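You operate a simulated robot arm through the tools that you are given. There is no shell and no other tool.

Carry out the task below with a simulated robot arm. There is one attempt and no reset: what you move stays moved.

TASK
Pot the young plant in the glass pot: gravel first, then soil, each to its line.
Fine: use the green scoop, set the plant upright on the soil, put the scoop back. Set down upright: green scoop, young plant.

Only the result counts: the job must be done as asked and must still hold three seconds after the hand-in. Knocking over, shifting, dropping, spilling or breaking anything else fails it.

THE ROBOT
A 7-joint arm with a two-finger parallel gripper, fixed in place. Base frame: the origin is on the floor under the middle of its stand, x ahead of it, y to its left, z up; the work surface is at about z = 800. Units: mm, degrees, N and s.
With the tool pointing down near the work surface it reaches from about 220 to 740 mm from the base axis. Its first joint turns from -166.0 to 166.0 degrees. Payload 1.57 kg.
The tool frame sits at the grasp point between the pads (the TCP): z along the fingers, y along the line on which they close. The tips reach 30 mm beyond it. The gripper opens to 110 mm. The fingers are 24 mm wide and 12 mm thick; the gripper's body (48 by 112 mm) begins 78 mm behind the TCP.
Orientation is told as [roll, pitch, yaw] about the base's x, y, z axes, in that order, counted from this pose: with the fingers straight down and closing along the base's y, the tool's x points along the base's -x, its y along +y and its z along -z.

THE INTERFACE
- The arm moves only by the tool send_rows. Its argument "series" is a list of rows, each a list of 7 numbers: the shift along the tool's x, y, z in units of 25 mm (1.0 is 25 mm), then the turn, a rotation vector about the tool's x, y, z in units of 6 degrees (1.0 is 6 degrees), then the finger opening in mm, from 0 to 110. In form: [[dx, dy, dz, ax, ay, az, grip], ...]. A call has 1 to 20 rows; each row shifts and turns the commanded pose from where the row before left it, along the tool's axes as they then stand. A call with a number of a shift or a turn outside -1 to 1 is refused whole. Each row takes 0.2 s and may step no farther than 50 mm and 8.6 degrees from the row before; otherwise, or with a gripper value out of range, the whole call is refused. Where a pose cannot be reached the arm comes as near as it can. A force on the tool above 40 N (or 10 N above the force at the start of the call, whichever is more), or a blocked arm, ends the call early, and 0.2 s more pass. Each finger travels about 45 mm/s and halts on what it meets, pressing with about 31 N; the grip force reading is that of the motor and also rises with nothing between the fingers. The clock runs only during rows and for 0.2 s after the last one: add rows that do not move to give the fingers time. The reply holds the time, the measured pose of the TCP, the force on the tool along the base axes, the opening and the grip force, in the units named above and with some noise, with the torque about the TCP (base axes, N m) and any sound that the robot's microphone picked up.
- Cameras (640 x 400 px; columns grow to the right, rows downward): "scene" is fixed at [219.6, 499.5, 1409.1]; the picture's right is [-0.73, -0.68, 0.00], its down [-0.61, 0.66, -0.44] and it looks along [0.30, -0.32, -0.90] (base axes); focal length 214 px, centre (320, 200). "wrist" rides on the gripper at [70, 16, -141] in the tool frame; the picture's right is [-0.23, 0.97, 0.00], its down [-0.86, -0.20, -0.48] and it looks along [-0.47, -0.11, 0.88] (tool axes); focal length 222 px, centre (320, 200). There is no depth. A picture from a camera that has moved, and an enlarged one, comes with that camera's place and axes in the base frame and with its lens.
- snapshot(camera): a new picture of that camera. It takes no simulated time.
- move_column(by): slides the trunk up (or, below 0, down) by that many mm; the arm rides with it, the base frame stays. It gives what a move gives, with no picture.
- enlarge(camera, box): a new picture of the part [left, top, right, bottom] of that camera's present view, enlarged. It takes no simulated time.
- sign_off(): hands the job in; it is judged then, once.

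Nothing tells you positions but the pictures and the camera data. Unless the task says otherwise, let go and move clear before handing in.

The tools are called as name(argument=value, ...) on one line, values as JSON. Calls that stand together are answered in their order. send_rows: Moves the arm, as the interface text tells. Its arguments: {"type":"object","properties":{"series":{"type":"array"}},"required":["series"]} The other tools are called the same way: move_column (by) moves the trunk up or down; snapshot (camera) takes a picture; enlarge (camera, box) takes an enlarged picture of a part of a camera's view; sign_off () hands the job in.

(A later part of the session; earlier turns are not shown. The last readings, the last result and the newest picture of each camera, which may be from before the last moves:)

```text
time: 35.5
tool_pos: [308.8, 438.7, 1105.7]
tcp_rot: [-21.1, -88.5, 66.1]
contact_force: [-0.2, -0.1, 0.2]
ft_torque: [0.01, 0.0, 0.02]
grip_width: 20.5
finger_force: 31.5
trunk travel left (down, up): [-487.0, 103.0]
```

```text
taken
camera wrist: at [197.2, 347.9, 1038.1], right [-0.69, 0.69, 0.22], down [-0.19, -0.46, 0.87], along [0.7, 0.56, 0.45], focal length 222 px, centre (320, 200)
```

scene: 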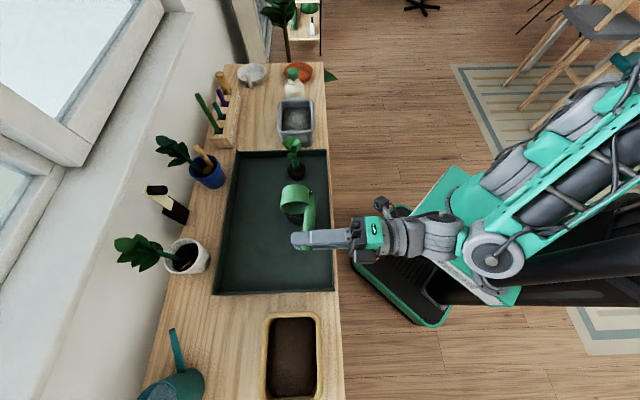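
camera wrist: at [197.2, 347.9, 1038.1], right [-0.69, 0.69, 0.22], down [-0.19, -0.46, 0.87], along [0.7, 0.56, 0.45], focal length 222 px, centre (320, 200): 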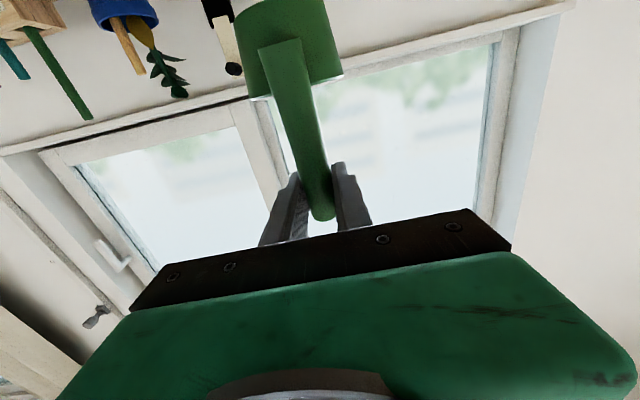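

send_rows(series=[[0, -0.98, 0, 0, 0, 0, 5], [0, -0.98, 0, 0, 0, 0, 5], [0, -0.98, 0, 0, 0, 0, 5], [0, -0.98, 0, 0, 0, 0, 5], [0, -0.98, 0, 0, 0, 0, 5], [0, -0.98, 0, 0, 0, 0, 5], [0, -0.98, 0, 0, 0, 0, 5], [0, -0.98, 0, 0, 0, 0, 5], [0, -0.98, 0, 0, 0, 0, 5], [0, -0.98, 0, 0, 0, 0, 5], [0, -0.98, 0, 0, 0, 0, 5], [0, -0.98, 0, 0, 0, 0, 5], [0, -0.98, 0, 0, 0, 0, 5], [0, -0.98, 0, 0, 0, 0, 5], [0, -0.98, 0, 0, 0, 0, 5], [0, -0.98, 0, 0, 0, 0, 5], [0, -0.98, 0, 0, 0, 0, 5], [0, -0.98, 0, 0, 0, 0, 5], [0, -0.98, 0, 0, 0, 0, 5], [0, -0.98, 0, 0, 0, 0, 5]])

snapshot(camera="scene")

```text
time: 39.7
tool_pos: [655.1, 90.4, 1109.1]
tcp_rot: [-19.7, -88.6, 64.6]
contact_force: [0.6, 0.0, -0.5]
ft_torque: [-0.02, 0.02, 0.01]
grip_width: 20.5
finger_force: 30.7
trunk travel left (down, up): [-487.0, 103.0]
```

```text
taken
```

scene: 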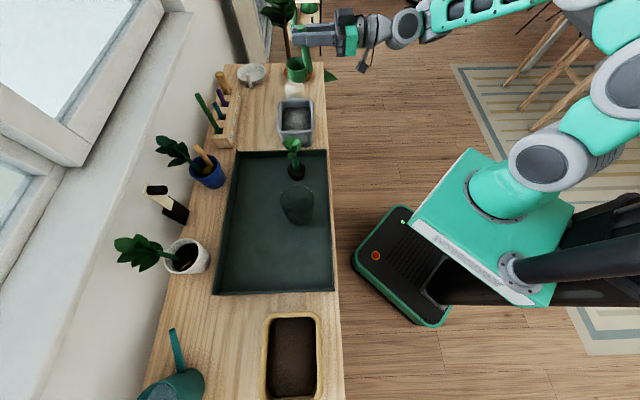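

The scoop is over the gravel bin at s≈399. I'll extend outward and pitch the cup about 75° so the far lip faces down, still high above the bin.

send_rows(series=[[0, 0, 0.872, 0, 0, 0, 5], [0, 0, 0.872, 0, 0, 0, 5], [0, 0, 0.872, 0, 0, 0, 5], [0, 0, 0.872, 0, 0, 0, 5], [0, 0, 0.872, 0, 0, 0, 5], [0, 0, 0, 0, 1, 0, 5], [0, 0, 0, 0, 1, 0, 5], [0, 0, 0, 0, 1, 0, 5], [0, 0, 0, 0, 1, 0, 5], [0, 0, 0, 0, 1, 0, 5], [0, 0, 0, 0, 1, 0, 5], [0, 0, 0, 0, 1, 0, 5], [0, 0, 0, 0, 1, 0, 5], [0, 0, 0, 0, 1, 0, 5], [0, 0, 0, 0, 1, 0, 5], [0, 0, 0, 0, 1, 0, 5], [0, 0, 0, 0, 1, 0, 5]])

snapshot(camera="scene")

snapshot(camera="wrist")

```text
time: 43.3
tool_pos: [708.2, 126.7, 1086.4]
tcp_rot: [-0.8, -16.5, 45.1]
contact_force: [0.1, 0.3, -0.2]
ft_torque: [-0.01, -0.02, -0.04]
grip_width: 20.6
finger_force: 30.7
out of reach, approached as far as the arm can: row 16, 17
trunk travel left (down, up): [-487.0, 103.0]
```

```text
taken
```

scene: 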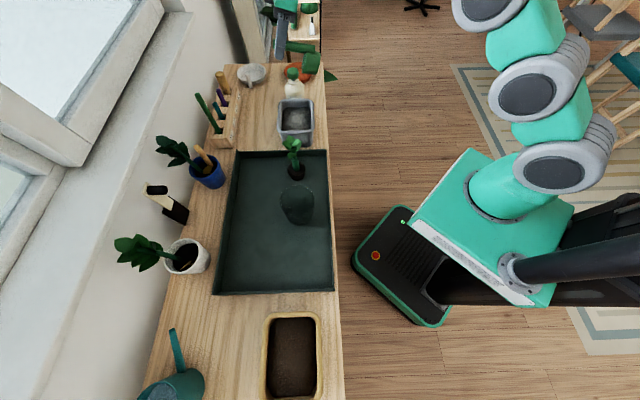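

```text
taken
camera wrist: at [620.1, 63.3, 1201.0], right [-0.54, 0.84, 0.05], down [0.62, 0.35, 0.7], along [0.58, 0.41, -0.71], focal length 222 px, centre (320, 200)
```

wrist: 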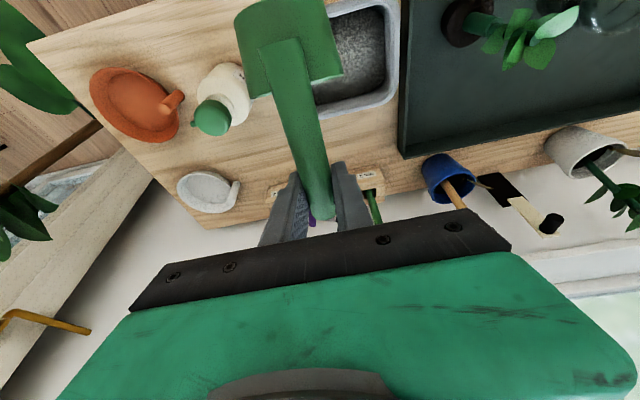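

The arm ran out of reach with the wrist this high. I'll lower with the arm instead of the trunk and shift toward the nearer end of the bin.

send_rows(series=[[0.207, 0.27, 0.773, 0, 0, 0, 5], [0.207, 0.27, 0.773, 0, 0, 0, 5], [0.207, 0.27, 0.773, 0, 0, 0, 5], [0.207, 0.27, 0.773, 0, 0, 0, 5], [0.207, 0.27, 0.773, 0, 0, 0, 5]])

enlarge(camera="scene", box=[240, 50, 368, 150])

snapshot(camera="wrist")

```text
time: 44.5
tool_pos: [687.5, 149.9, 984.5]
tcp_rot: [-0.6, -16.7, 45.3]
contact_force: [-0.1, -0.9, -0.8]
ft_torque: [0.02, -0.02, 0.0]
grip_width: 20.4
finger_force: 31.4
trunk travel left (down, up): [-487.0, 103.0]
```

```text
4.00 times, centred on (304, 100) of scene
camera zoom: at [219.6, 499.5, 1409.1], right [-0.73, -0.68, 0.0], down [-0.61, 0.66, -0.44], along [0.3, -0.32, -0.9], focal length 858 px, centre (384, 600)
```

zoom: 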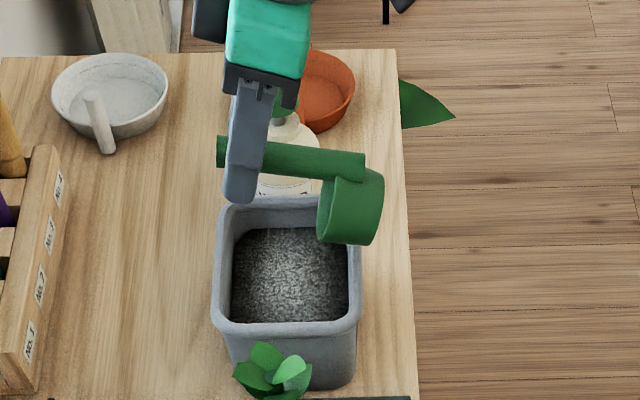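

```text
taken
camera wrist: at [598.7, 87.5, 1099.2], right [-0.54, 0.84, 0.06], down [0.62, 0.35, 0.71], along [0.57, 0.41, -0.71], focal length 222 px, centre (320, 200)
```

wrist: 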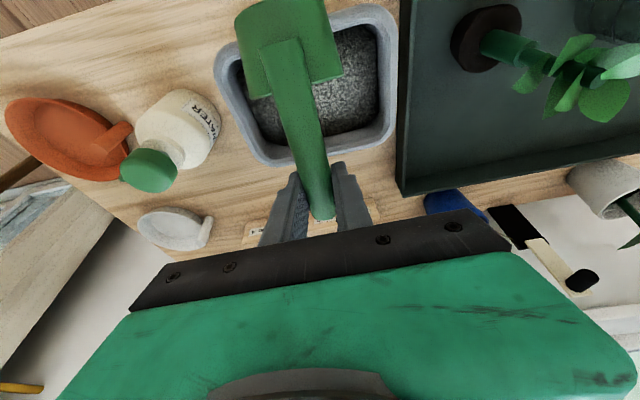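

send_rows(series=[[-0.84, 0.2, 0.25, 0, 0, 0, 5], [-0.84, 0.2, 0.25, 0, 0, 0, 5]])

enlarge(camera="scene", box=[240, 50, 368, 150])

```text
time: 45.1
tool_pos: [711.0, 188.0, 986.1]
tcp_rot: [-0.5, -16.7, 45.3]
contact_force: [0.5, 0.1, 0.1]
ft_torque: [0.0, 0.0, -0.01]
grip_width: 20.9
finger_force: 30.6
trunk travel left (down, up): [-487.0, 103.0]
```

```text
4.00 times, centred on (304, 100) of scene
camera zoom: at [219.6, 499.5, 1409.1], right [-0.73, -0.68, 0.0], down [-0.61, 0.66, -0.44], along [0.3, -0.32, -0.9], focal length 858 px, centre (384, 600)
```

zoom: 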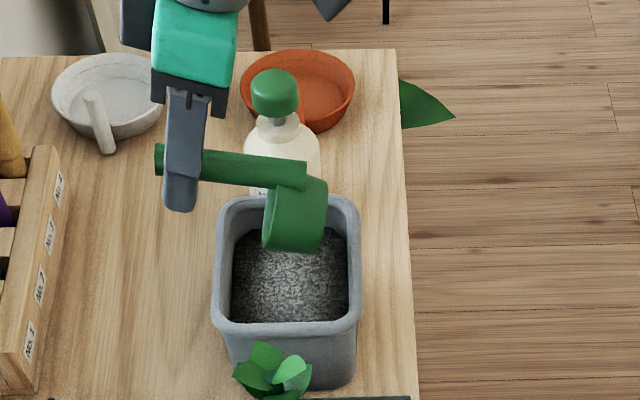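

move_column(by=-65)

enlarge(camera="scene", box=[250, 70, 346, 145])

snapshot(camera="wrist")

```text
time: 46.2
tool_pos: [711.7, 188.2, 921.4]
tcp_rot: [-0.6, -16.6, 45.2]
contact_force: [0.8, 0.4, -1.2]
ft_torque: [0.02, -0.06, 0.01]
grip_width: 20.6
finger_force: 31.0
trunk travel left (down, up): [-422.0, 168.0]
```

```text
5.33 times, centred on (298, 108) of scene
camera zoom: at [219.6, 499.5, 1409.1], right [-0.73, -0.68, 0.0], down [-0.61, 0.66, -0.44], along [0.3, -0.32, -0.9], focal length 1144 px, centre (437, 693)
```

zoom: 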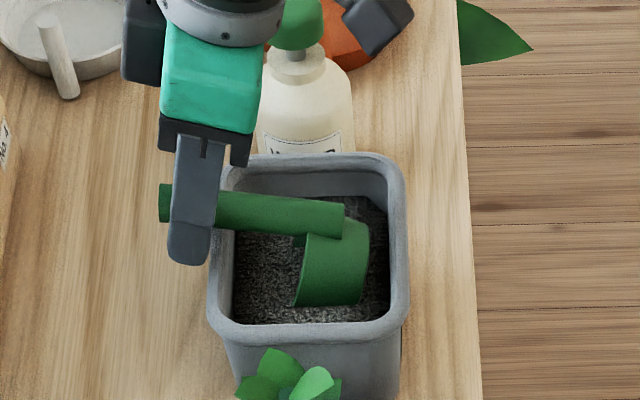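

```text
taken
camera wrist: at [622.6, 124.5, 1036.1], right [-0.54, 0.84, 0.06], down [0.62, 0.35, 0.71], along [0.57, 0.41, -0.71], focal length 222 px, centre (320, 200)
```

wrist: 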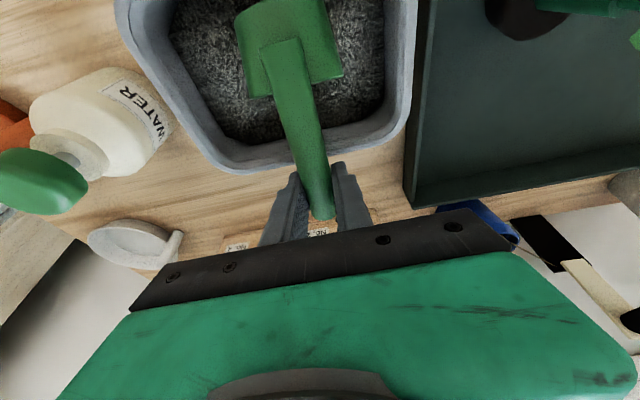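

The cup is tipped into the bin mouth with clearance all round. I'll set about 66° tilt and push the lip slowly into the gravel while watching the force.

send_rows(series=[[0.15, 0, -0.05, 0, -1, 0, 5], [0.097, 0, 0.233, 0, 0, 0, 5], [0.097, 0, 0.233, 0, 0, 0, 5], [0.097, 0, 0.233, 0, 0, 0, 5]])

enlarge(camera="scene", box=[250, 70, 346, 145])

```text
time: 47.2
tool_pos: [709.5, 186.4, 907.3]
tcp_rot: [-0.8, -23.0, 45.4]
contact_force: [2.4, 3.7, 11.2]
ft_torque: [0.07, -0.01, -0.01]
grip_width: 20.9
finger_force: 31.2
trunk travel left (down, up): [-422.0, 168.0]
```

```text
5.33 times, centred on (298, 108) of scene
camera zoom: at [219.6, 499.5, 1409.1], right [-0.73, -0.68, 0.0], down [-0.61, 0.66, -0.44], along [0.3, -0.32, -0.9], focal length 1144 px, centre (437, 693)
```

zoom: 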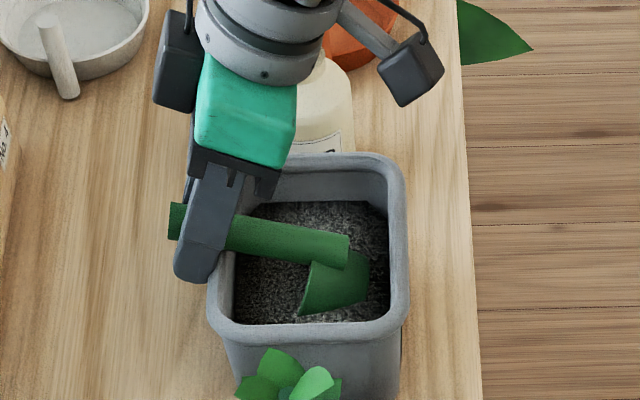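

send_rows(series=[[0.13, 0, -0.33, 0, -1, 0, 5], [0.1, 0, -0.38, 0, -1, 0, 5], [0.1, 0, -0.34, 0, -1, 0, 5], [0.09, 0, -0.33, 0, -1, 0, 5], [0.1, 0, -0.3, 0, -1, 0, 5], [0.11, 0, -0.28, 0, -1, 0, 5]])

enlarge(camera="scene", box=[250, 70, 346, 145])

```text
time: 48.6
tool_pos: [679.1, 157.2, 931.1]
tcp_rot: [-1.0, -58.7, 45.9]
contact_force: [0.5, 0.0, -1.4]
ft_torque: [0.04, -0.05, 0.02]
grip_width: 21.0
finger_force: 30.6
trunk travel left (down, up): [-422.0, 168.0]
```

```text
5.33 times, centred on (298, 108) of scene
camera zoom: at [219.6, 499.5, 1409.1], right [-0.73, -0.68, 0.0], down [-0.61, 0.66, -0.44], along [0.3, -0.32, -0.9], focal length 1144 px, centre (437, 693)
```

zoom: 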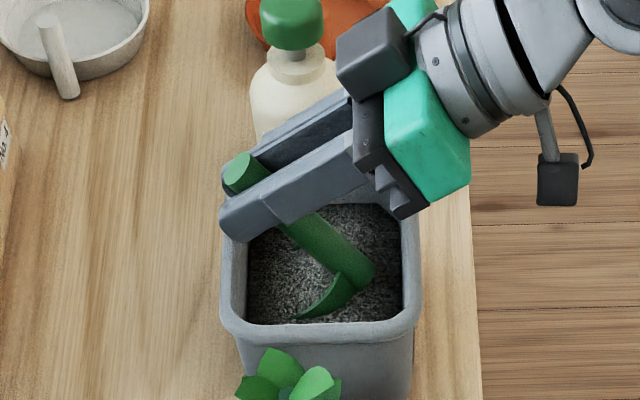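

The bin appears to have slid about 8 mm toward the robot during that sweep, so I'll need to set it back later. First I'll finish righting the cup gently and lift it to see what it holds.

send_rows(series=[[0.08, 0, -0.28, 0, -1, 0, 5], [-0.05, 0, -0.36, 0, -1, 0, 5], [-0.08, 0, -0.39, 0, -1, 0, 5], [-0.2, 0, -0.376, 0, -1, 0, 5], [-0.28, 0, -0.34, 0, -1, 0, 5]])

enlarge(camera="scene", box=[250, 70, 346, 145])

```text
time: 49.8
tool_pos: [651.3, 128.3, 958.5]
tcp_rot: [-22.4, -88.6, 67.4]
contact_force: [-0.5, 0.9, -2.0]
ft_torque: [0.0, 0.02, -0.02]
grip_width: 21.1
finger_force: 31.0
trunk travel left (down, up): [-422.0, 168.0]
```

```text
5.33 times, centred on (298, 108) of scene
camera zoom: at [219.6, 499.5, 1409.1], right [-0.73, -0.68, 0.0], down [-0.61, 0.66, -0.44], along [0.3, -0.32, -0.9], focal length 1144 px, centre (437, 693)
```

zoom: 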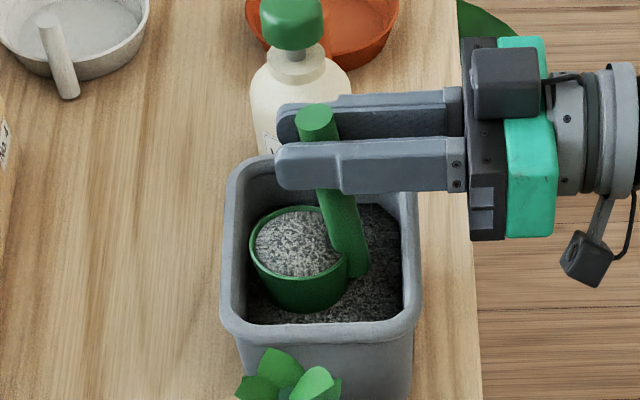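

The cup is full of gravel. I'll lift straight up, then travel smoothly over to the pot, and come back later to restore the bin.

move_column(by=140)

enlarge(camera="scene", box=[240, 50, 368, 150])

```text
time: 51.5
tool_pos: [651.4, 129.0, 1098.2]
tcp_rot: [-19.9, -88.5, 65.1]
contact_force: [-0.4, 0.7, -1.4]
ft_torque: [0.0, 0.04, 0.03]
grip_width: 21.0
finger_force: 30.7
trunk travel left (down, up): [-562.0, 28.0]
```

```text
4.00 times, centred on (304, 100) of scene
camera zoom: at [219.6, 499.5, 1409.1], right [-0.73, -0.68, 0.0], down [-0.61, 0.66, -0.44], along [0.3, -0.32, -0.9], focal length 858 px, centre (384, 600)
```

zoom: 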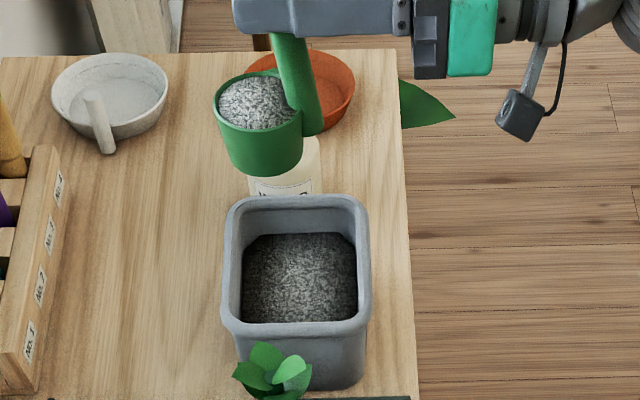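

send_rows(series=[[0, 0.2, 0, 0, 0, 0, 5], [0, 0.4, 0, 0, 0, 0, 5], [0, 0.6, -0.1, 0, 0, 0, 5], [0, 0.7, -0.13, 0, 0, 0, 5], [0, 0.7, -0.13, 0, 0, 0, 5], [0, 0.7, -0.13, 0, 0, 0, 5], [0, 0.7, -0.13, 0, 0, 0, 5], [0, 0.7, -0.13, 0, 0, 0, 5], [0, 0.7, -0.13, 0, 0, 0, 5], [0, 0.7, -0.13, 0, 0, 0, 5], [0, 0.7, -0.13, 0, 0, 0, 5], [0, 0.7, -0.13, 0, 0, 0, 5], [0, 0.7, -0.13, 0, 0, 0, 5], [0, 0.7, -0.13, 0, 0, 0, 5], [0, 0.7, -0.13, 0, 0, 0, 5], [0, 0.7, -0.13, 0, 0, 0, 5], [0, 0.7, -0.13, 0, 0, 0, 5], [0, 0.6, -0.13, 0, 0, 0, 5], [0, 0.4, 0, 0, 0, 0, 5], [0, 0.2, 0, 0, 0, 0, 5]])

snapshot(camera="scene")

```text
time: 55.6
tool_pos: [398.4, 307.7, 1096.3]
tcp_rot: [-20.1, -88.6, 65.1]
contact_force: [-0.1, 0.0, -1.8]
ft_torque: [0.02, 0.03, 0.0]
grip_width: 21.3
finger_force: 31.3
trunk travel left (down, up): [-562.0, 28.0]
```

```text
taken
```

scene: 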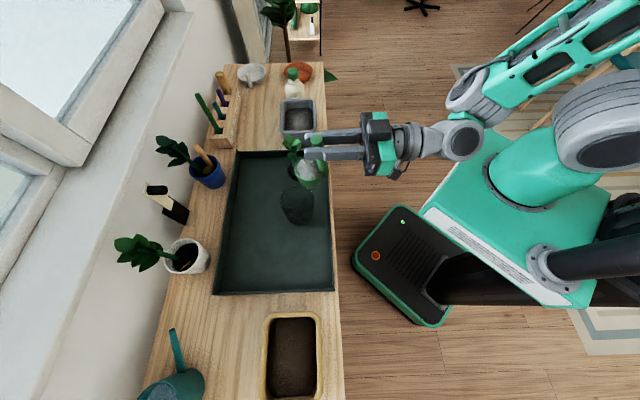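

The full cup is just in front of the pot. I'll align it with the pot centre, lower, and begin tipping outward with the lip above the pot.

send_rows(series=[[0, 0.25, 0.07, 0, 0, 0, 5], [0, 0.25, 0.07, 0, 0, 0, 5]])

move_column(by=-60)

enlarge(camera="scene", box=[240, 130, 368, 230])

snapshot(camera="wrist")

```text
time: 56.2
tool_pos: [393.4, 320.0, 1096.1]
tcp_rot: [-20.8, -88.5, 65.9]
contact_force: [-0.3, 0.1, -2.3]
ft_torque: [0.0, -0.01, 0.0]
grip_width: 21.3
finger_force: 31.1
trunk travel left (down, up): [-562.0, 28.0]
```

```text
time: 57.2
tool_pos: [393.1, 319.3, 1036.5]
tcp_rot: [-21.2, -88.5, 66.1]
contact_force: [0.7, 0.7, -1.4]
ft_torque: [0.04, 0.0, 0.0]
grip_width: 21.1
finger_force: 31.0
trunk travel left (down, up): [-502.0, 88.0]
```

```text
4.00 times, centred on (304, 180) of scene
camera zoom: at [219.6, 499.5, 1409.1], right [-0.73, -0.68, 0.0], down [-0.61, 0.66, -0.44], along [0.3, -0.32, -0.9], focal length 858 px, centre (384, 280)
```

zoom: 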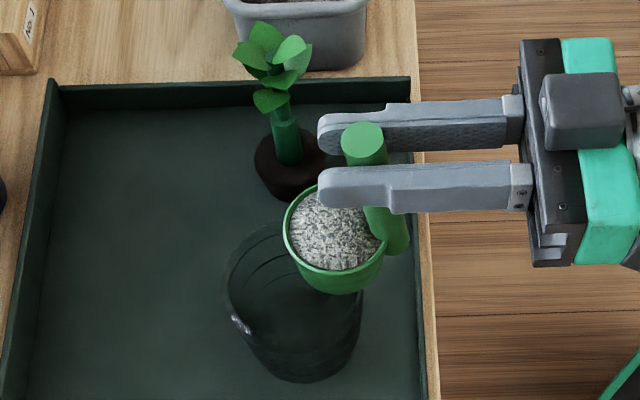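

```text
taken
camera wrist: at [281.3, 230.3, 969.4], right [-0.69, 0.69, 0.22], down [-0.19, -0.46, 0.87], along [0.7, 0.55, 0.45], focal length 222 px, centre (320, 200)
```

wrist: 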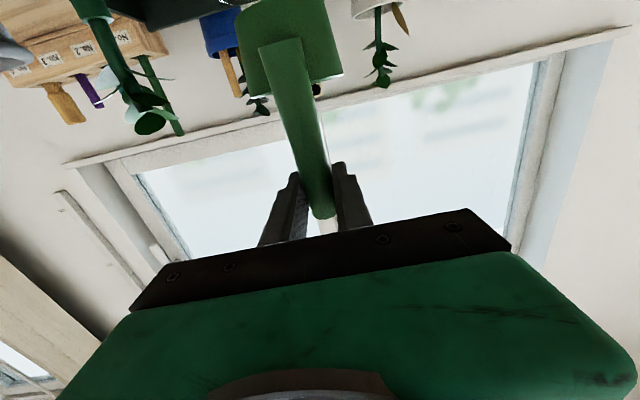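

send_rows(series=[[-0.055, 0, 0.3, 0, 1, 0, 5], [-0.06, 0, 0.315, 0, 1, 0, 5], [-0.063, 0, 0.334, 0, 1, 0, 5], [-0.065, 0, 0.342, 0, 1, 0, 5], [-0.04, 0, 0.384, 0, 1, 0, 5]])

enlarge(camera="scene", box=[240, 130, 368, 230])

```text
time: 58.5
tool_pos: [422.8, 348.8, 1031.8]
tcp_rot: [-1.1, -58.5, 45.7]
contact_force: [0.6, 0.2, -1.4]
ft_torque: [0.06, 0.01, 0.02]
grip_width: 21.1
finger_force: 30.5
trunk travel left (down, up): [-502.0, 88.0]
```

```text
4.00 times, centred on (304, 180) of scene
camera zoom: at [219.6, 499.5, 1409.1], right [-0.73, -0.68, 0.0], down [-0.61, 0.66, -0.44], along [0.3, -0.32, -0.9], focal length 858 px, centre (384, 280)
```

zoom: 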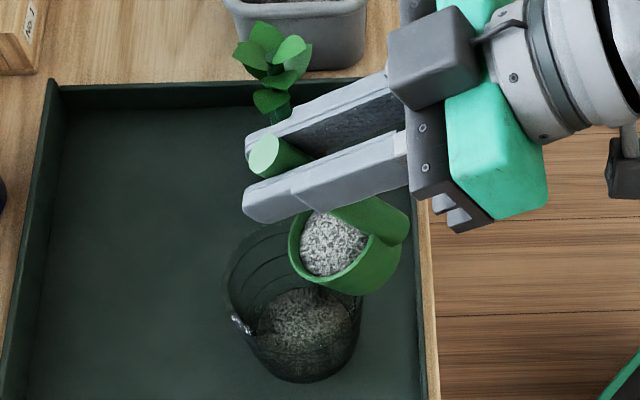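

Gravel is already flowing into the pot. I'll keep tipping with the lip above the pot.

send_rows(series=[[-0.116, 0, 0.36, 0, 1, 0, 5], [-0.122, 0, 0.37, 0, 1, 0, 5], [-0.131, 0, 0.377, 0, 1, 0, 5], [-0.137, 0, 0.381, 0, 1, 0, 5], [-0.153, 0, 0.398, 0, 1, 0, 5]])

enlarge(camera="scene", box=[240, 130, 368, 230])

snapshot(camera="wrist")

```text
time: 59.6
tool_pos: [455.8, 381.0, 1012.3]
tcp_rot: [-0.6, -28.5, 45.4]
contact_force: [0.2, 0.2, -0.3]
ft_torque: [0.04, -0.02, 0.0]
grip_width: 20.7
finger_force: 31.2
trunk travel left (down, up): [-502.0, 88.0]
```

```text
4.00 times, centred on (304, 180) of scene
camera zoom: at [219.6, 499.5, 1409.1], right [-0.73, -0.68, 0.0], down [-0.61, 0.66, -0.44], along [0.3, -0.32, -0.9], focal length 858 px, centre (384, 280)
```

zoom: 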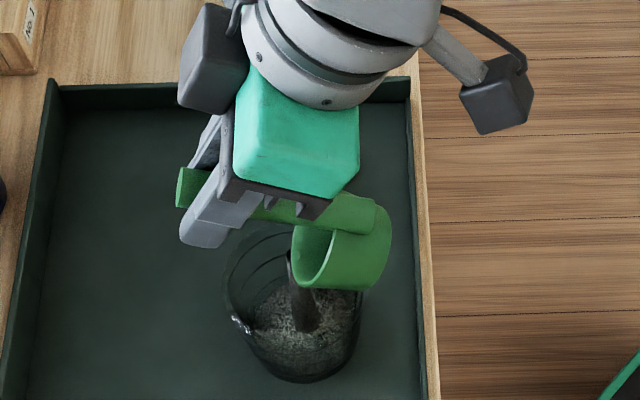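

```text
taken
camera wrist: at [352.1, 302.5, 1102.9], right [-0.55, 0.83, 0.1], down [0.51, 0.23, 0.83], along [0.67, 0.51, -0.55], focal length 222 px, centre (320, 200)
```

wrist: 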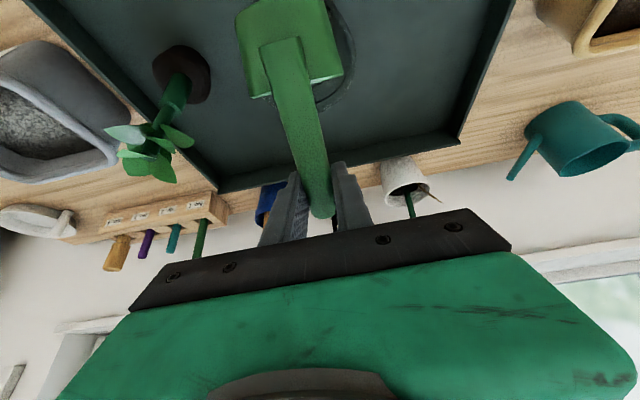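

send_rows(series=[[-0.175, 0, 0.364, 0, 1, 0, 5], [-0.173, 0, 0.406, 0, 1, 0, 5], [-0.186, 0, 0.41, 0, 1, 0, 5], [0, 0, 0, 0, 0, 0, 5], [0, 0, 0, 0, 0, 0, 5]])

enlarge(camera="scene", box=[262, 160, 342, 230])

```text
time: 60.9
tool_pos: [471.0, 398.3, 991.3]
tcp_rot: [-0.5, -10.6, 45.1]
contact_force: [-1.0, -0.3, -0.5]
ft_torque: [0.02, 0.01, -0.01]
grip_width: 20.4
finger_force: 31.3
trunk travel left (down, up): [-502.0, 88.0]
```

```text
5.71 times, centred on (302, 195) of scene
camera zoom: at [219.6, 499.5, 1409.1], right [-0.73, -0.68, 0.0], down [-0.61, 0.66, -0.44], along [0.3, -0.32, -0.9], focal length 1226 px, centre (423, 229)
```

zoom: 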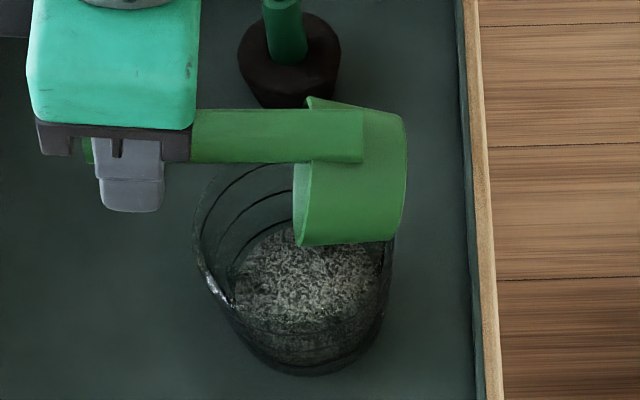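

All the gravel went in. I'll raise, right the cup, and move to the scoop's old place so the wrist camera can see the pot's lines from the side.

move_column(by=40)

send_rows(series=[[0.334, 0.44, -0.06, 0, -1, 0, 5], [0.326, 0.44, -0.097, 0, -1, 0, 5], [0.314, 0.44, -0.13, 0, -1, 0, 5], [0.3, 0.44, -0.163, 0, -1, 0, 5], [0.28, 0.44, -0.193, 0, -1, 0, 5], [0.258, 0.44, -0.22, 0, -1, 0, 5], [0.234, 0.44, -0.247, 0, -1, 0, 5], [0.206, 0.44, -0.27, 0, -1, 0, 5], [0.177, 0.44, -0.29, 0, -1, 0, 5], [0.146, 0.44, -0.307, 0, -1, 0, 5], [0.113, 0.44, -0.32, 0, -1, 0, 5], [0.08, 0.44, -0.33, 0, -1, 0, 5], [0.044, 0.44, -0.337, 0, -1, 0, 5]])

move_column(by=-90)

snapshot(camera="wrist")

enlarge(camera="scene", box=[262, 160, 342, 230])

```text
time: 61.7
tool_pos: [470.2, 397.9, 1029.6]
tcp_rot: [-0.5, -10.6, 45.1]
contact_force: [-1.0, -0.2, -0.1]
ft_torque: [0.01, -0.03, 0.0]
grip_width: 20.5
finger_force: 31.1
trunk travel left (down, up): [-542.0, 48.0]
```

```text
time: 64.5
tool_pos: [290.6, 422.2, 1030.4]
tcp_rot: [-21.9, -88.6, 67.2]
contact_force: [-0.3, 0.7, 0.6]
ft_torque: [-0.01, -0.04, 0.03]
grip_width: 20.5
finger_force: 31.2
trunk travel left (down, up): [-542.0, 48.0]
```

```text
time: 65.7
tool_pos: [291.2, 421.3, 939.6]
tcp_rot: [-20.9, -88.6, 65.9]
contact_force: [-0.7, 0.4, -0.3]
ft_torque: [-0.02, 0.0, 0.01]
grip_width: 20.7
finger_force: 31.2
trunk travel left (down, up): [-452.0, 138.0]
```

```text
taken
camera wrist: at [178.7, 331.1, 872.3], right [-0.69, 0.69, 0.22], down [-0.19, -0.46, 0.87], along [0.7, 0.55, 0.45], focal length 222 px, centre (320, 200)
```

wrist: 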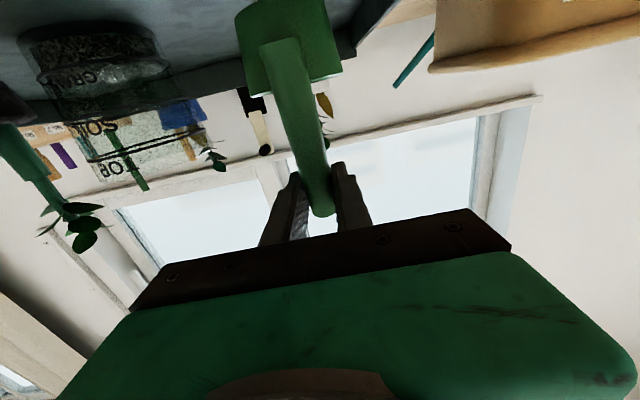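

```text
5.71 times, centred on (302, 195) of scene
camera zoom: at [219.6, 499.5, 1409.1], right [-0.73, -0.68, 0.0], down [-0.61, 0.66, -0.44], along [0.3, -0.32, -0.9], focal length 1226 px, centre (423, 229)
```

zoom: 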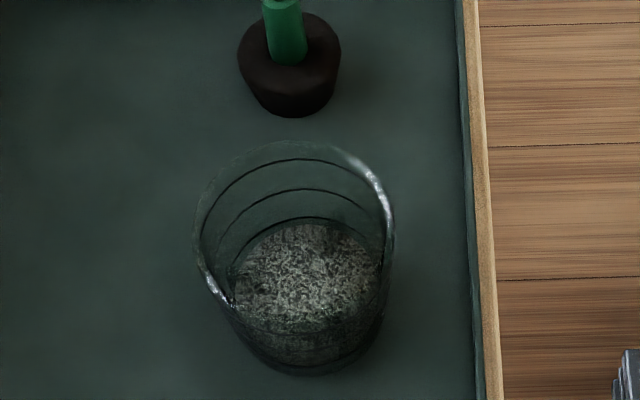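

enlarge(camera="wrist", box=[0, 0, 208, 200])

enlarge(camera="wrist", box=[10, 5, 170, 105])

enlarge(camera="scene", box=[278, 175, 318, 230])

```text
2.00 times, centred on (104, 100) of wrist
camera zoom: at [178.7, 331.1, 872.3], right [-0.69, 0.69, 0.22], down [-0.19, -0.46, 0.87], along [0.7, 0.55, 0.45], focal length 444 px, centre (752, 400)
```

zoom: 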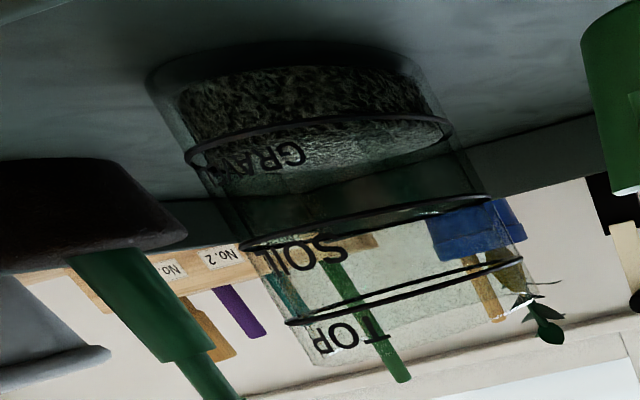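

```text
4.00 times, centred on (90, 55) of wrist
camera zoom: at [178.7, 331.1, 872.3], right [-0.69, 0.69, 0.22], down [-0.19, -0.46, 0.87], along [0.7, 0.55, 0.45], focal length 888 px, centre (1240, 780)
```

zoom: 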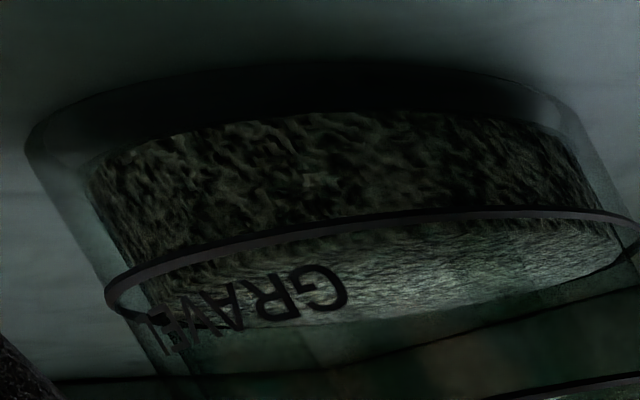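

```text
7.27 times, centred on (298, 202) of scene
camera zoom: at [219.6, 499.5, 1409.1], right [-0.73, -0.68, 0.0], down [-0.61, 0.66, -0.44], along [0.3, -0.32, -0.9], focal length 1560 px, centre (480, 182)
```

zoom: 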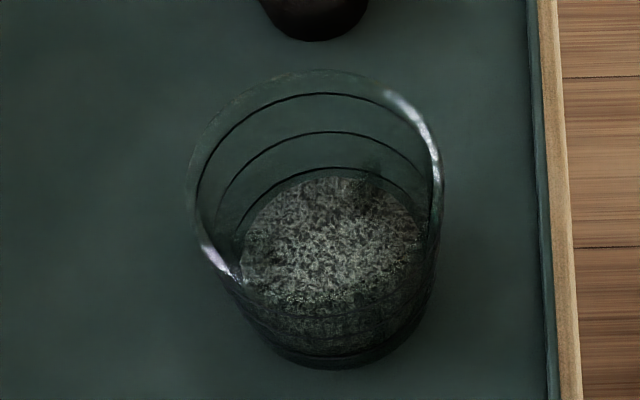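

enlarge(camera="wrist", box=[30, 40, 110, 90])

enlarge(camera="wrist", box=[100, 30, 180, 80])

enlarge(camera="scene", box=[282, 190, 318, 212])

```text
8.00 times, centred on (70, 65) of wrist
camera zoom: at [178.7, 331.1, 872.3], right [-0.69, 0.69, 0.22], down [-0.19, -0.46, 0.87], along [0.7, 0.55, 0.45], focal length 1777 px, centre (2320, 1280)
```

zoom: 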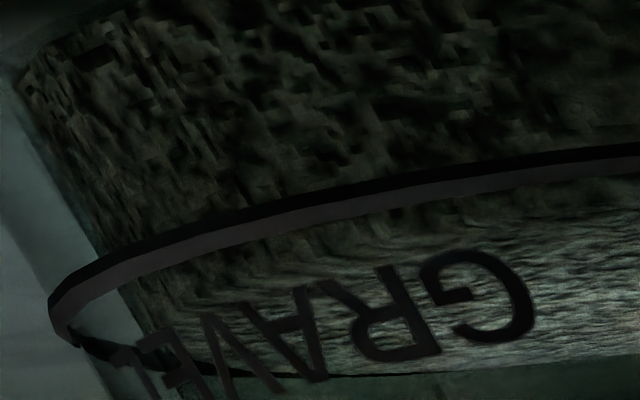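

```text
8.00 times, centred on (140, 55) of wrist
camera zoom: at [178.7, 331.1, 872.3], right [-0.69, 0.69, 0.22], down [-0.19, -0.46, 0.87], along [0.7, 0.55, 0.45], focal length 1777 px, centre (1760, 1360)
```

zoom: 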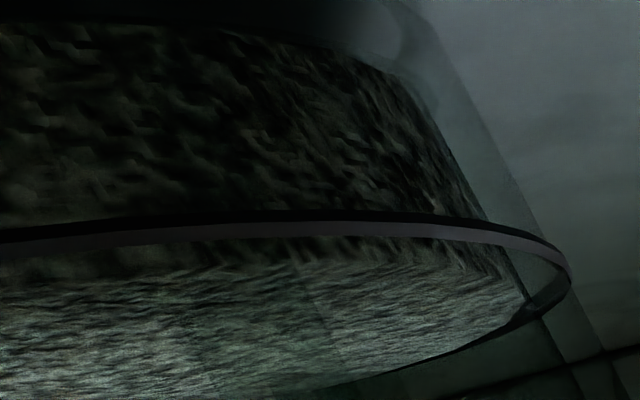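

```text
16.00 times, centred on (300, 201) of scene
camera zoom: at [219.6, 499.5, 1409.1], right [-0.73, -0.68, 0.0], down [-0.61, 0.66, -0.44], along [0.3, -0.32, -0.9], focal length 3432 px, centre (640, 184)
```

zoom: 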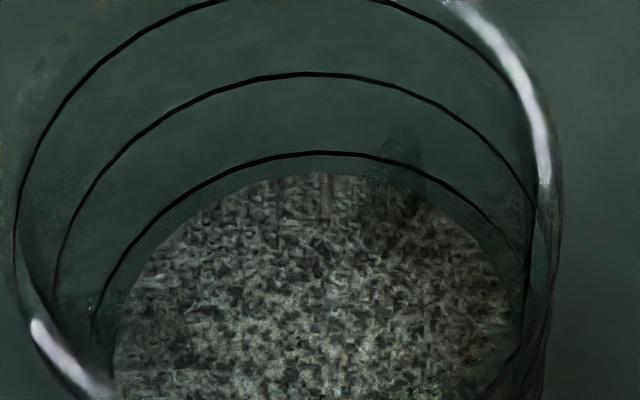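

The gravel surface sits right at the GRAVEL line (within about 1–2 mm), so one scoop was enough. Next is soil. I take the soil bin rim at z≈881, the soil surface at z≈870 and the bin centre near s≈-286, and this time I'll keep more clearance to the walls.

move_column(by=110)

send_rows(series=[[0, 0.965, 0.64, 0, 0, 0, 5], [0, 0.965, 0.64, 0, 0, 0, 5], [0, 0.965, 0.64, 0, 0, 0, 5], [0, 0.965, 0.64, 0, 0, 0, 5], [0, 0.965, 0.64, 0, 0, 0, 5], [0, 0.965, 0.64, 0, 0, 0, 5], [0, 0.965, 0.64, 0, 0, 0, 5], [0, 0.965, 0.64, 0, 0, 0, 5]])

send_rows(series=[[0, 0, 0, 0, 1, 0, 5], [0, 0, 0, 0, 1, 0, 5], [0, 0, 0, 0, 1, 0, 5], [0, 0, 0, 0, 1, 0, 5], [0, 0, 0, 0, 1, 0, 5], [0, 0, 0, 0, 1, 0, 5], [0, 0, 0, 0, 1, 0, 5], [0, 0, 0, 0, 1, 0, 5], [0, 0, 0, 0, 1, 0, 5], [0, 0, 0, 0, 1, 0, 5]])

snapshot(camera="scene")

snapshot(camera="wrist")

```text
time: 67.2
tool_pos: [290.8, 421.7, 1049.4]
tcp_rot: [-21.2, -88.4, 66.2]
contact_force: [-0.2, -0.4, -0.6]
ft_torque: [0.02, 0.0, -0.01]
grip_width: 20.4
finger_force: 30.9
trunk travel left (down, up): [-562.0, 28.0]
```

```text
time: 69.0
tool_pos: [246.1, 647.8, 1043.5]
tcp_rot: [-23.1, -88.6, 68.2]
contact_force: [-0.5, -0.1, -0.8]
ft_torque: [0.01, 0.04, 0.04]
grip_width: 20.7
finger_force: 31.2
trunk travel left (down, up): [-562.0, 28.0]
```

```text
time: 71.2
tool_pos: [244.6, 648.3, 1044.7]
tcp_rot: [-0.6, -28.5, 45.3]
contact_force: [-0.5, 0.1, -0.3]
ft_torque: [0.03, -0.03, -0.02]
grip_width: 20.6
finger_force: 30.9
trunk travel left (down, up): [-562.0, 28.0]
```

```text
taken
```

scene: 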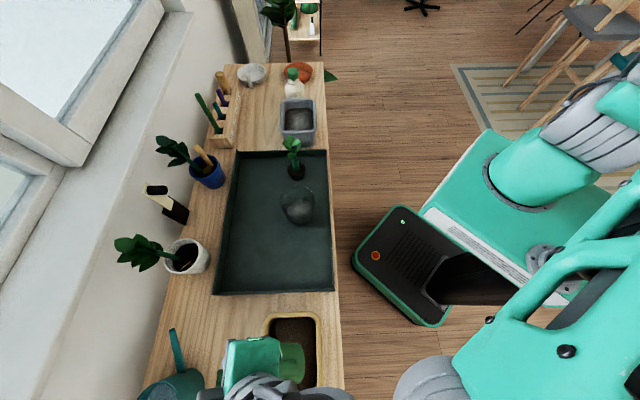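

```text
taken
camera wrist: at [141.9, 569.2, 1134.9], right [-0.55, 0.83, 0.1], down [0.51, 0.23, 0.83], along [0.67, 0.51, -0.55], focal length 222 px, centre (320, 200)
```

wrist: 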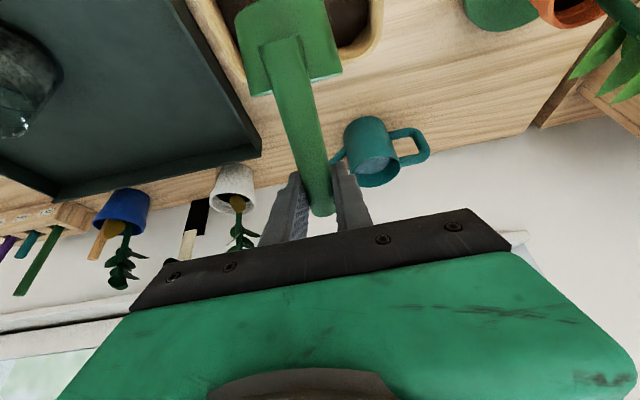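

move_column(by=-90)

enlarge(camera="scene", box=[240, 300, 368, 400])

enlarge(camera="wrist", box=[180, 0, 420, 150])

```text
time: 72.4
tool_pos: [245.1, 647.2, 956.2]
tcp_rot: [-0.6, -28.7, 45.3]
contact_force: [0.6, -0.5, 0.1]
ft_torque: [0.05, 0.0, 0.01]
grip_width: 20.9
finger_force: 31.3
trunk travel left (down, up): [-472.0, 118.0]
```

```text
4.00 times, centred on (304, 350) of scene
camera zoom: at [219.6, 499.5, 1409.1], right [-0.73, -0.68, 0.0], down [-0.61, 0.66, -0.44], along [0.3, -0.32, -0.9], focal length 858 px, centre (384, -400)
```

zoom: 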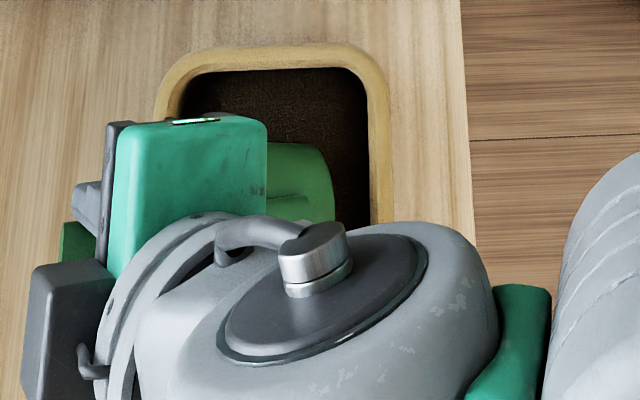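

```text
2.67 times, centred on (300, 75) of wrist
camera zoom: at [141.7, 569.1, 1045.1], right [-0.55, 0.83, 0.1], down [0.5, 0.23, 0.83], along [0.67, 0.51, -0.55], focal length 592 px, centre (373, 533)
```

zoom: 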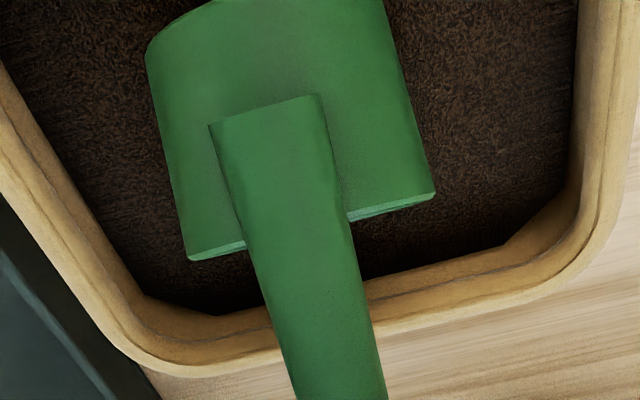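

move_column(by=-28)

enlarge(camera="scene", box=[240, 300, 368, 400])

enlarge(camera="wrist", box=[180, 0, 420, 150])

```text
time: 73.1
tool_pos: [245.4, 647.1, 927.1]
tcp_rot: [-0.5, -28.7, 45.3]
contact_force: [-0.2, -0.7, -0.8]
ft_torque: [0.0, -0.02, -0.04]
grip_width: 20.7
finger_force: 31.1
trunk travel left (down, up): [-444.0, 146.0]
```

```text
4.00 times, centred on (304, 350) of scene
camera zoom: at [219.6, 499.5, 1409.1], right [-0.73, -0.68, 0.0], down [-0.61, 0.66, -0.44], along [0.3, -0.32, -0.9], focal length 858 px, centre (384, -400)
```

zoom: 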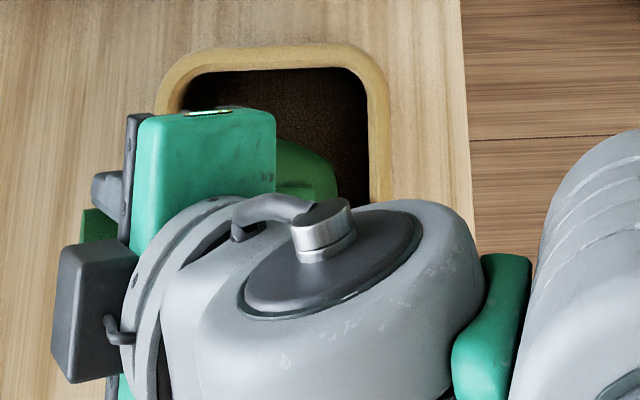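

```text
2.67 times, centred on (300, 75) of wrist
camera zoom: at [141.7, 569.0, 1017.0], right [-0.55, 0.83, 0.1], down [0.5, 0.23, 0.83], along [0.67, 0.51, -0.55], focal length 592 px, centre (373, 533)
```

zoom: 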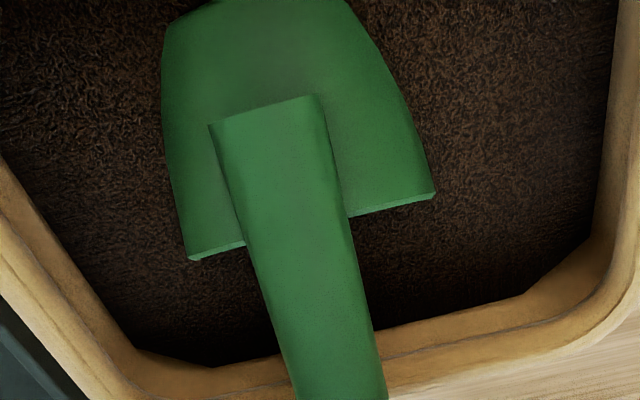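

The lip is in the soil with no wall contact. I'll right the cup along the sweep path in two halves, checking the forces.

send_rows(series=[[0.144, 0, -0.32, 0, -1, 0, 5], [0.133, 0, -0.286, 0, -1, 0, 5], [0.135, 0, -0.279, 0, -1, 0, 5], [0.134, 0, -0.27, 0, -1, 0, 5], [0.129, 0, -0.314, 0, -1, 0, 5]])

enlarge(camera="scene", box=[240, 300, 368, 400])

enlarge(camera="wrist", box=[180, 0, 420, 150])

```text
time: 74.3
tool_pos: [219.4, 621.7, 943.0]
tcp_rot: [-1.0, -58.7, 45.9]
contact_force: [1.5, -1.4, -1.1]
ft_torque: [0.0, 0.02, -0.01]
grip_width: 20.9
finger_force: 31.2
trunk travel left (down, up): [-444.0, 146.0]
```

```text
4.00 times, centred on (304, 350) of scene
camera zoom: at [219.6, 499.5, 1409.1], right [-0.73, -0.68, 0.0], down [-0.61, 0.66, -0.44], along [0.3, -0.32, -0.9], focal length 858 px, centre (384, -400)
```

zoom: 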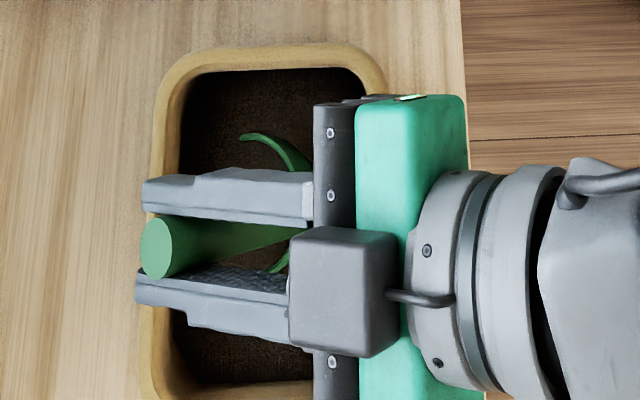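

```text
2.67 times, centred on (300, 75) of wrist
camera zoom: at [96.4, 522.4, 956.5], right [-0.61, 0.77, 0.19], down [0.16, -0.11, 0.98], along [0.78, 0.63, -0.06], focal length 592 px, centre (373, 533)
```

zoom: 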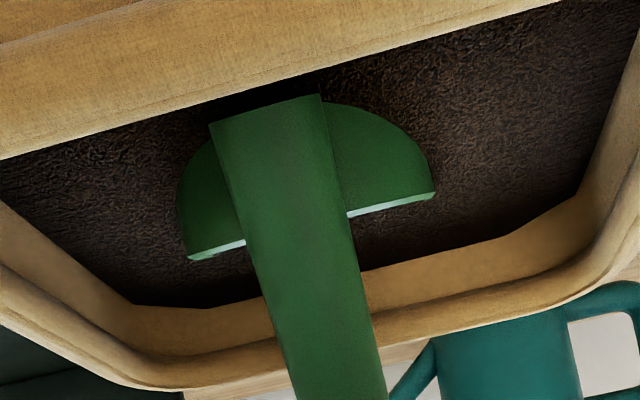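

send_rows(series=[[0.128, 0, -0.28, 0, -1, 0, 5], [0.1, 0, -0.32, 0, -1, 0, 5], [0.098, 0, -0.32, 0, -1, 0, 5], [0.016, 0, -0.325, 0, -1, 0, 5], [-0.068, 0, -0.34, 0, -1, 0, 5]])

enlarge(camera="scene", box=[240, 300, 368, 400])

snapshot(camera="wrist")

```text
time: 75.5
tool_pos: [190.2, 594.0, 951.5]
tcp_rot: [-20.6, -88.7, 65.7]
contact_force: [-0.7, 0.2, -0.5]
ft_torque: [0.01, -0.01, 0.03]
grip_width: 20.9
finger_force: 30.9
trunk travel left (down, up): [-444.0, 146.0]
```

```text
4.00 times, centred on (304, 350) of scene
camera zoom: at [219.6, 499.5, 1409.1], right [-0.73, -0.68, 0.0], down [-0.61, 0.66, -0.44], along [0.3, -0.32, -0.9], focal length 858 px, centre (384, -400)
```

zoom: 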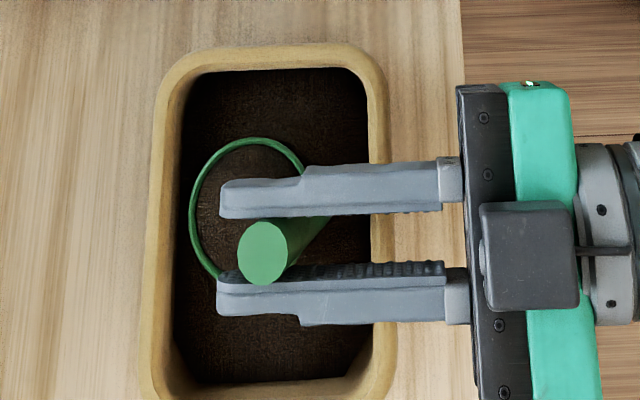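

```text
taken
camera wrist: at [78.0, 503.7, 883.4], right [-0.69, 0.69, 0.22], down [-0.19, -0.46, 0.87], along [0.7, 0.55, 0.45], focal length 222 px, centre (320, 200)
```

wrist: 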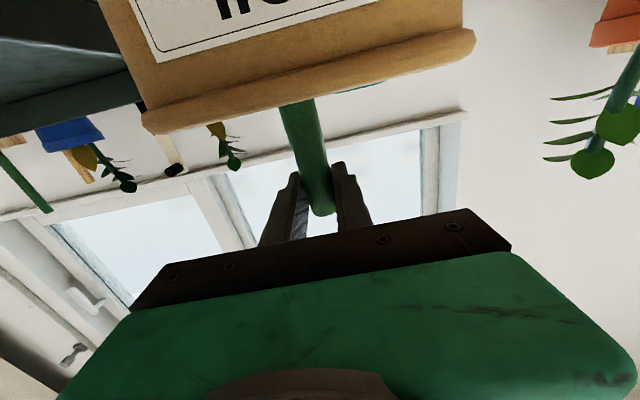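

The cup is full of soil and the bin has not moved. I'll lift straight up.

move_column(by=100)

enlarge(camera="scene", box=[240, 300, 368, 400])

```text
time: 76.9
tool_pos: [190.7, 594.0, 1050.5]
tcp_rot: [-21.3, -88.5, 66.4]
contact_force: [-0.3, 0.2, -0.5]
ft_torque: [0.01, 0.02, 0.01]
grip_width: 20.7
finger_force: 30.7
trunk travel left (down, up): [-544.0, 46.0]
```

```text
4.00 times, centred on (304, 350) of scene
camera zoom: at [219.6, 499.5, 1409.1], right [-0.73, -0.68, 0.0], down [-0.61, 0.66, -0.44], along [0.3, -0.32, -0.9], focal length 858 px, centre (384, -400)
```

zoom: 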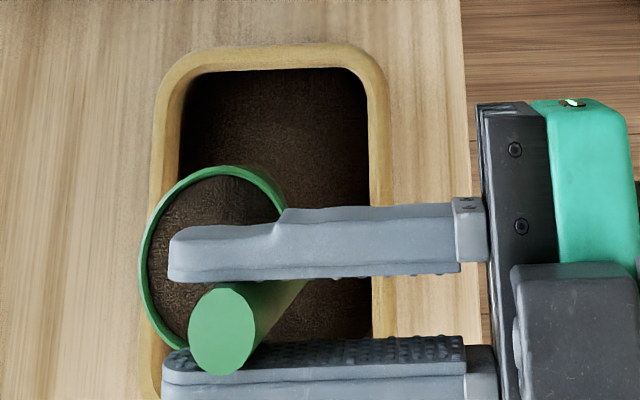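

send_rows(series=[[0, -0.2, 0, 0, 0, 0, 5], [0, -0.4, 0, 0, 0, 0, 5], [0, -0.6, 0, 0, 0, 0, 5], [0, -0.791, -0.149, 0, 0, 0, 5], [0, -0.791, -0.149, 0, 0, 0, 5], [0, -0.791, -0.149, 0, 0, 0, 5], [0, -0.791, -0.149, 0, 0, 0, 5], [0, -0.791, -0.149, 0, 0, 0, 5], [0, -0.791, -0.149, 0, 0, 0, 5], [0, -0.791, -0.149, 0, 0, 0, 5], [0, -0.791, -0.149, 0, 0, 0, 5], [0, -0.791, -0.149, 0, 0, 0, 5], [0, -0.791, -0.149, 0, 0, 0, 5], [0, -0.791, -0.149, 0, 0, 0, 5], [0, -0.791, -0.149, 0, 0, 0, 5], [0, -0.791, -0.149, 0, 0, 0, 5], [0, -0.791, -0.149, 0, 0, 0, 5], [0, -0.6, 0, 0, 0, 0, 5], [0, -0.4, 0, 0, 0, 0, 5], [0, -0.2, 0, 0, 0, 0, 5]])

enlarge(camera="scene", box=[240, 130, 368, 230])

snapshot(camera="scene")

```text
time: 81.1
tool_pos: [392.8, 319.3, 1054.4]
tcp_rot: [-21.8, -88.7, 66.9]
contact_force: [0.5, -0.1, -1.7]
ft_torque: [-0.02, -0.03, 0.0]
grip_width: 20.7
finger_force: 31.0
trunk travel left (down, up): [-544.0, 46.0]
```

```text
4.00 times, centred on (304, 180) of scene
camera zoom: at [219.6, 499.5, 1409.1], right [-0.73, -0.68, 0.0], down [-0.61, 0.66, -0.44], along [0.3, -0.32, -0.9], focal length 858 px, centre (384, 280)
```

zoom: 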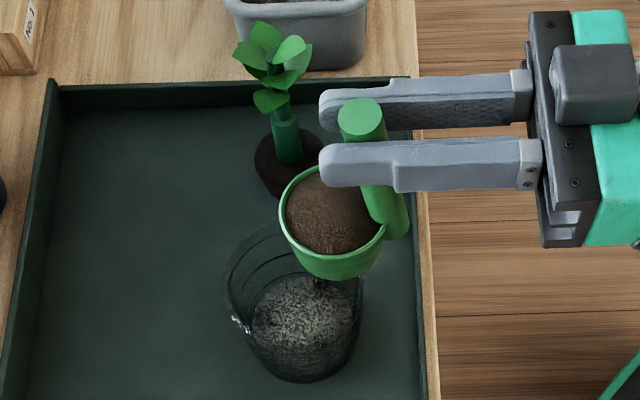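

```text
taken
```

scene: 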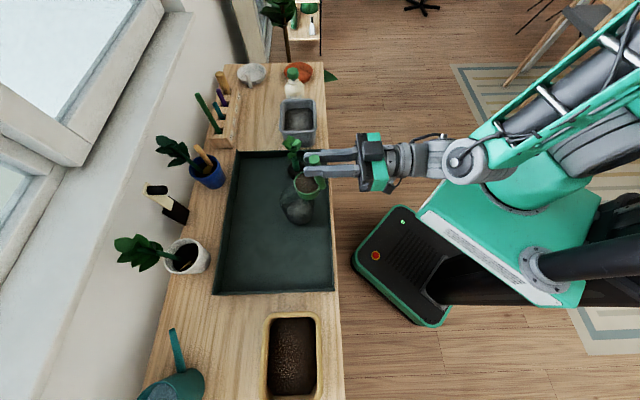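

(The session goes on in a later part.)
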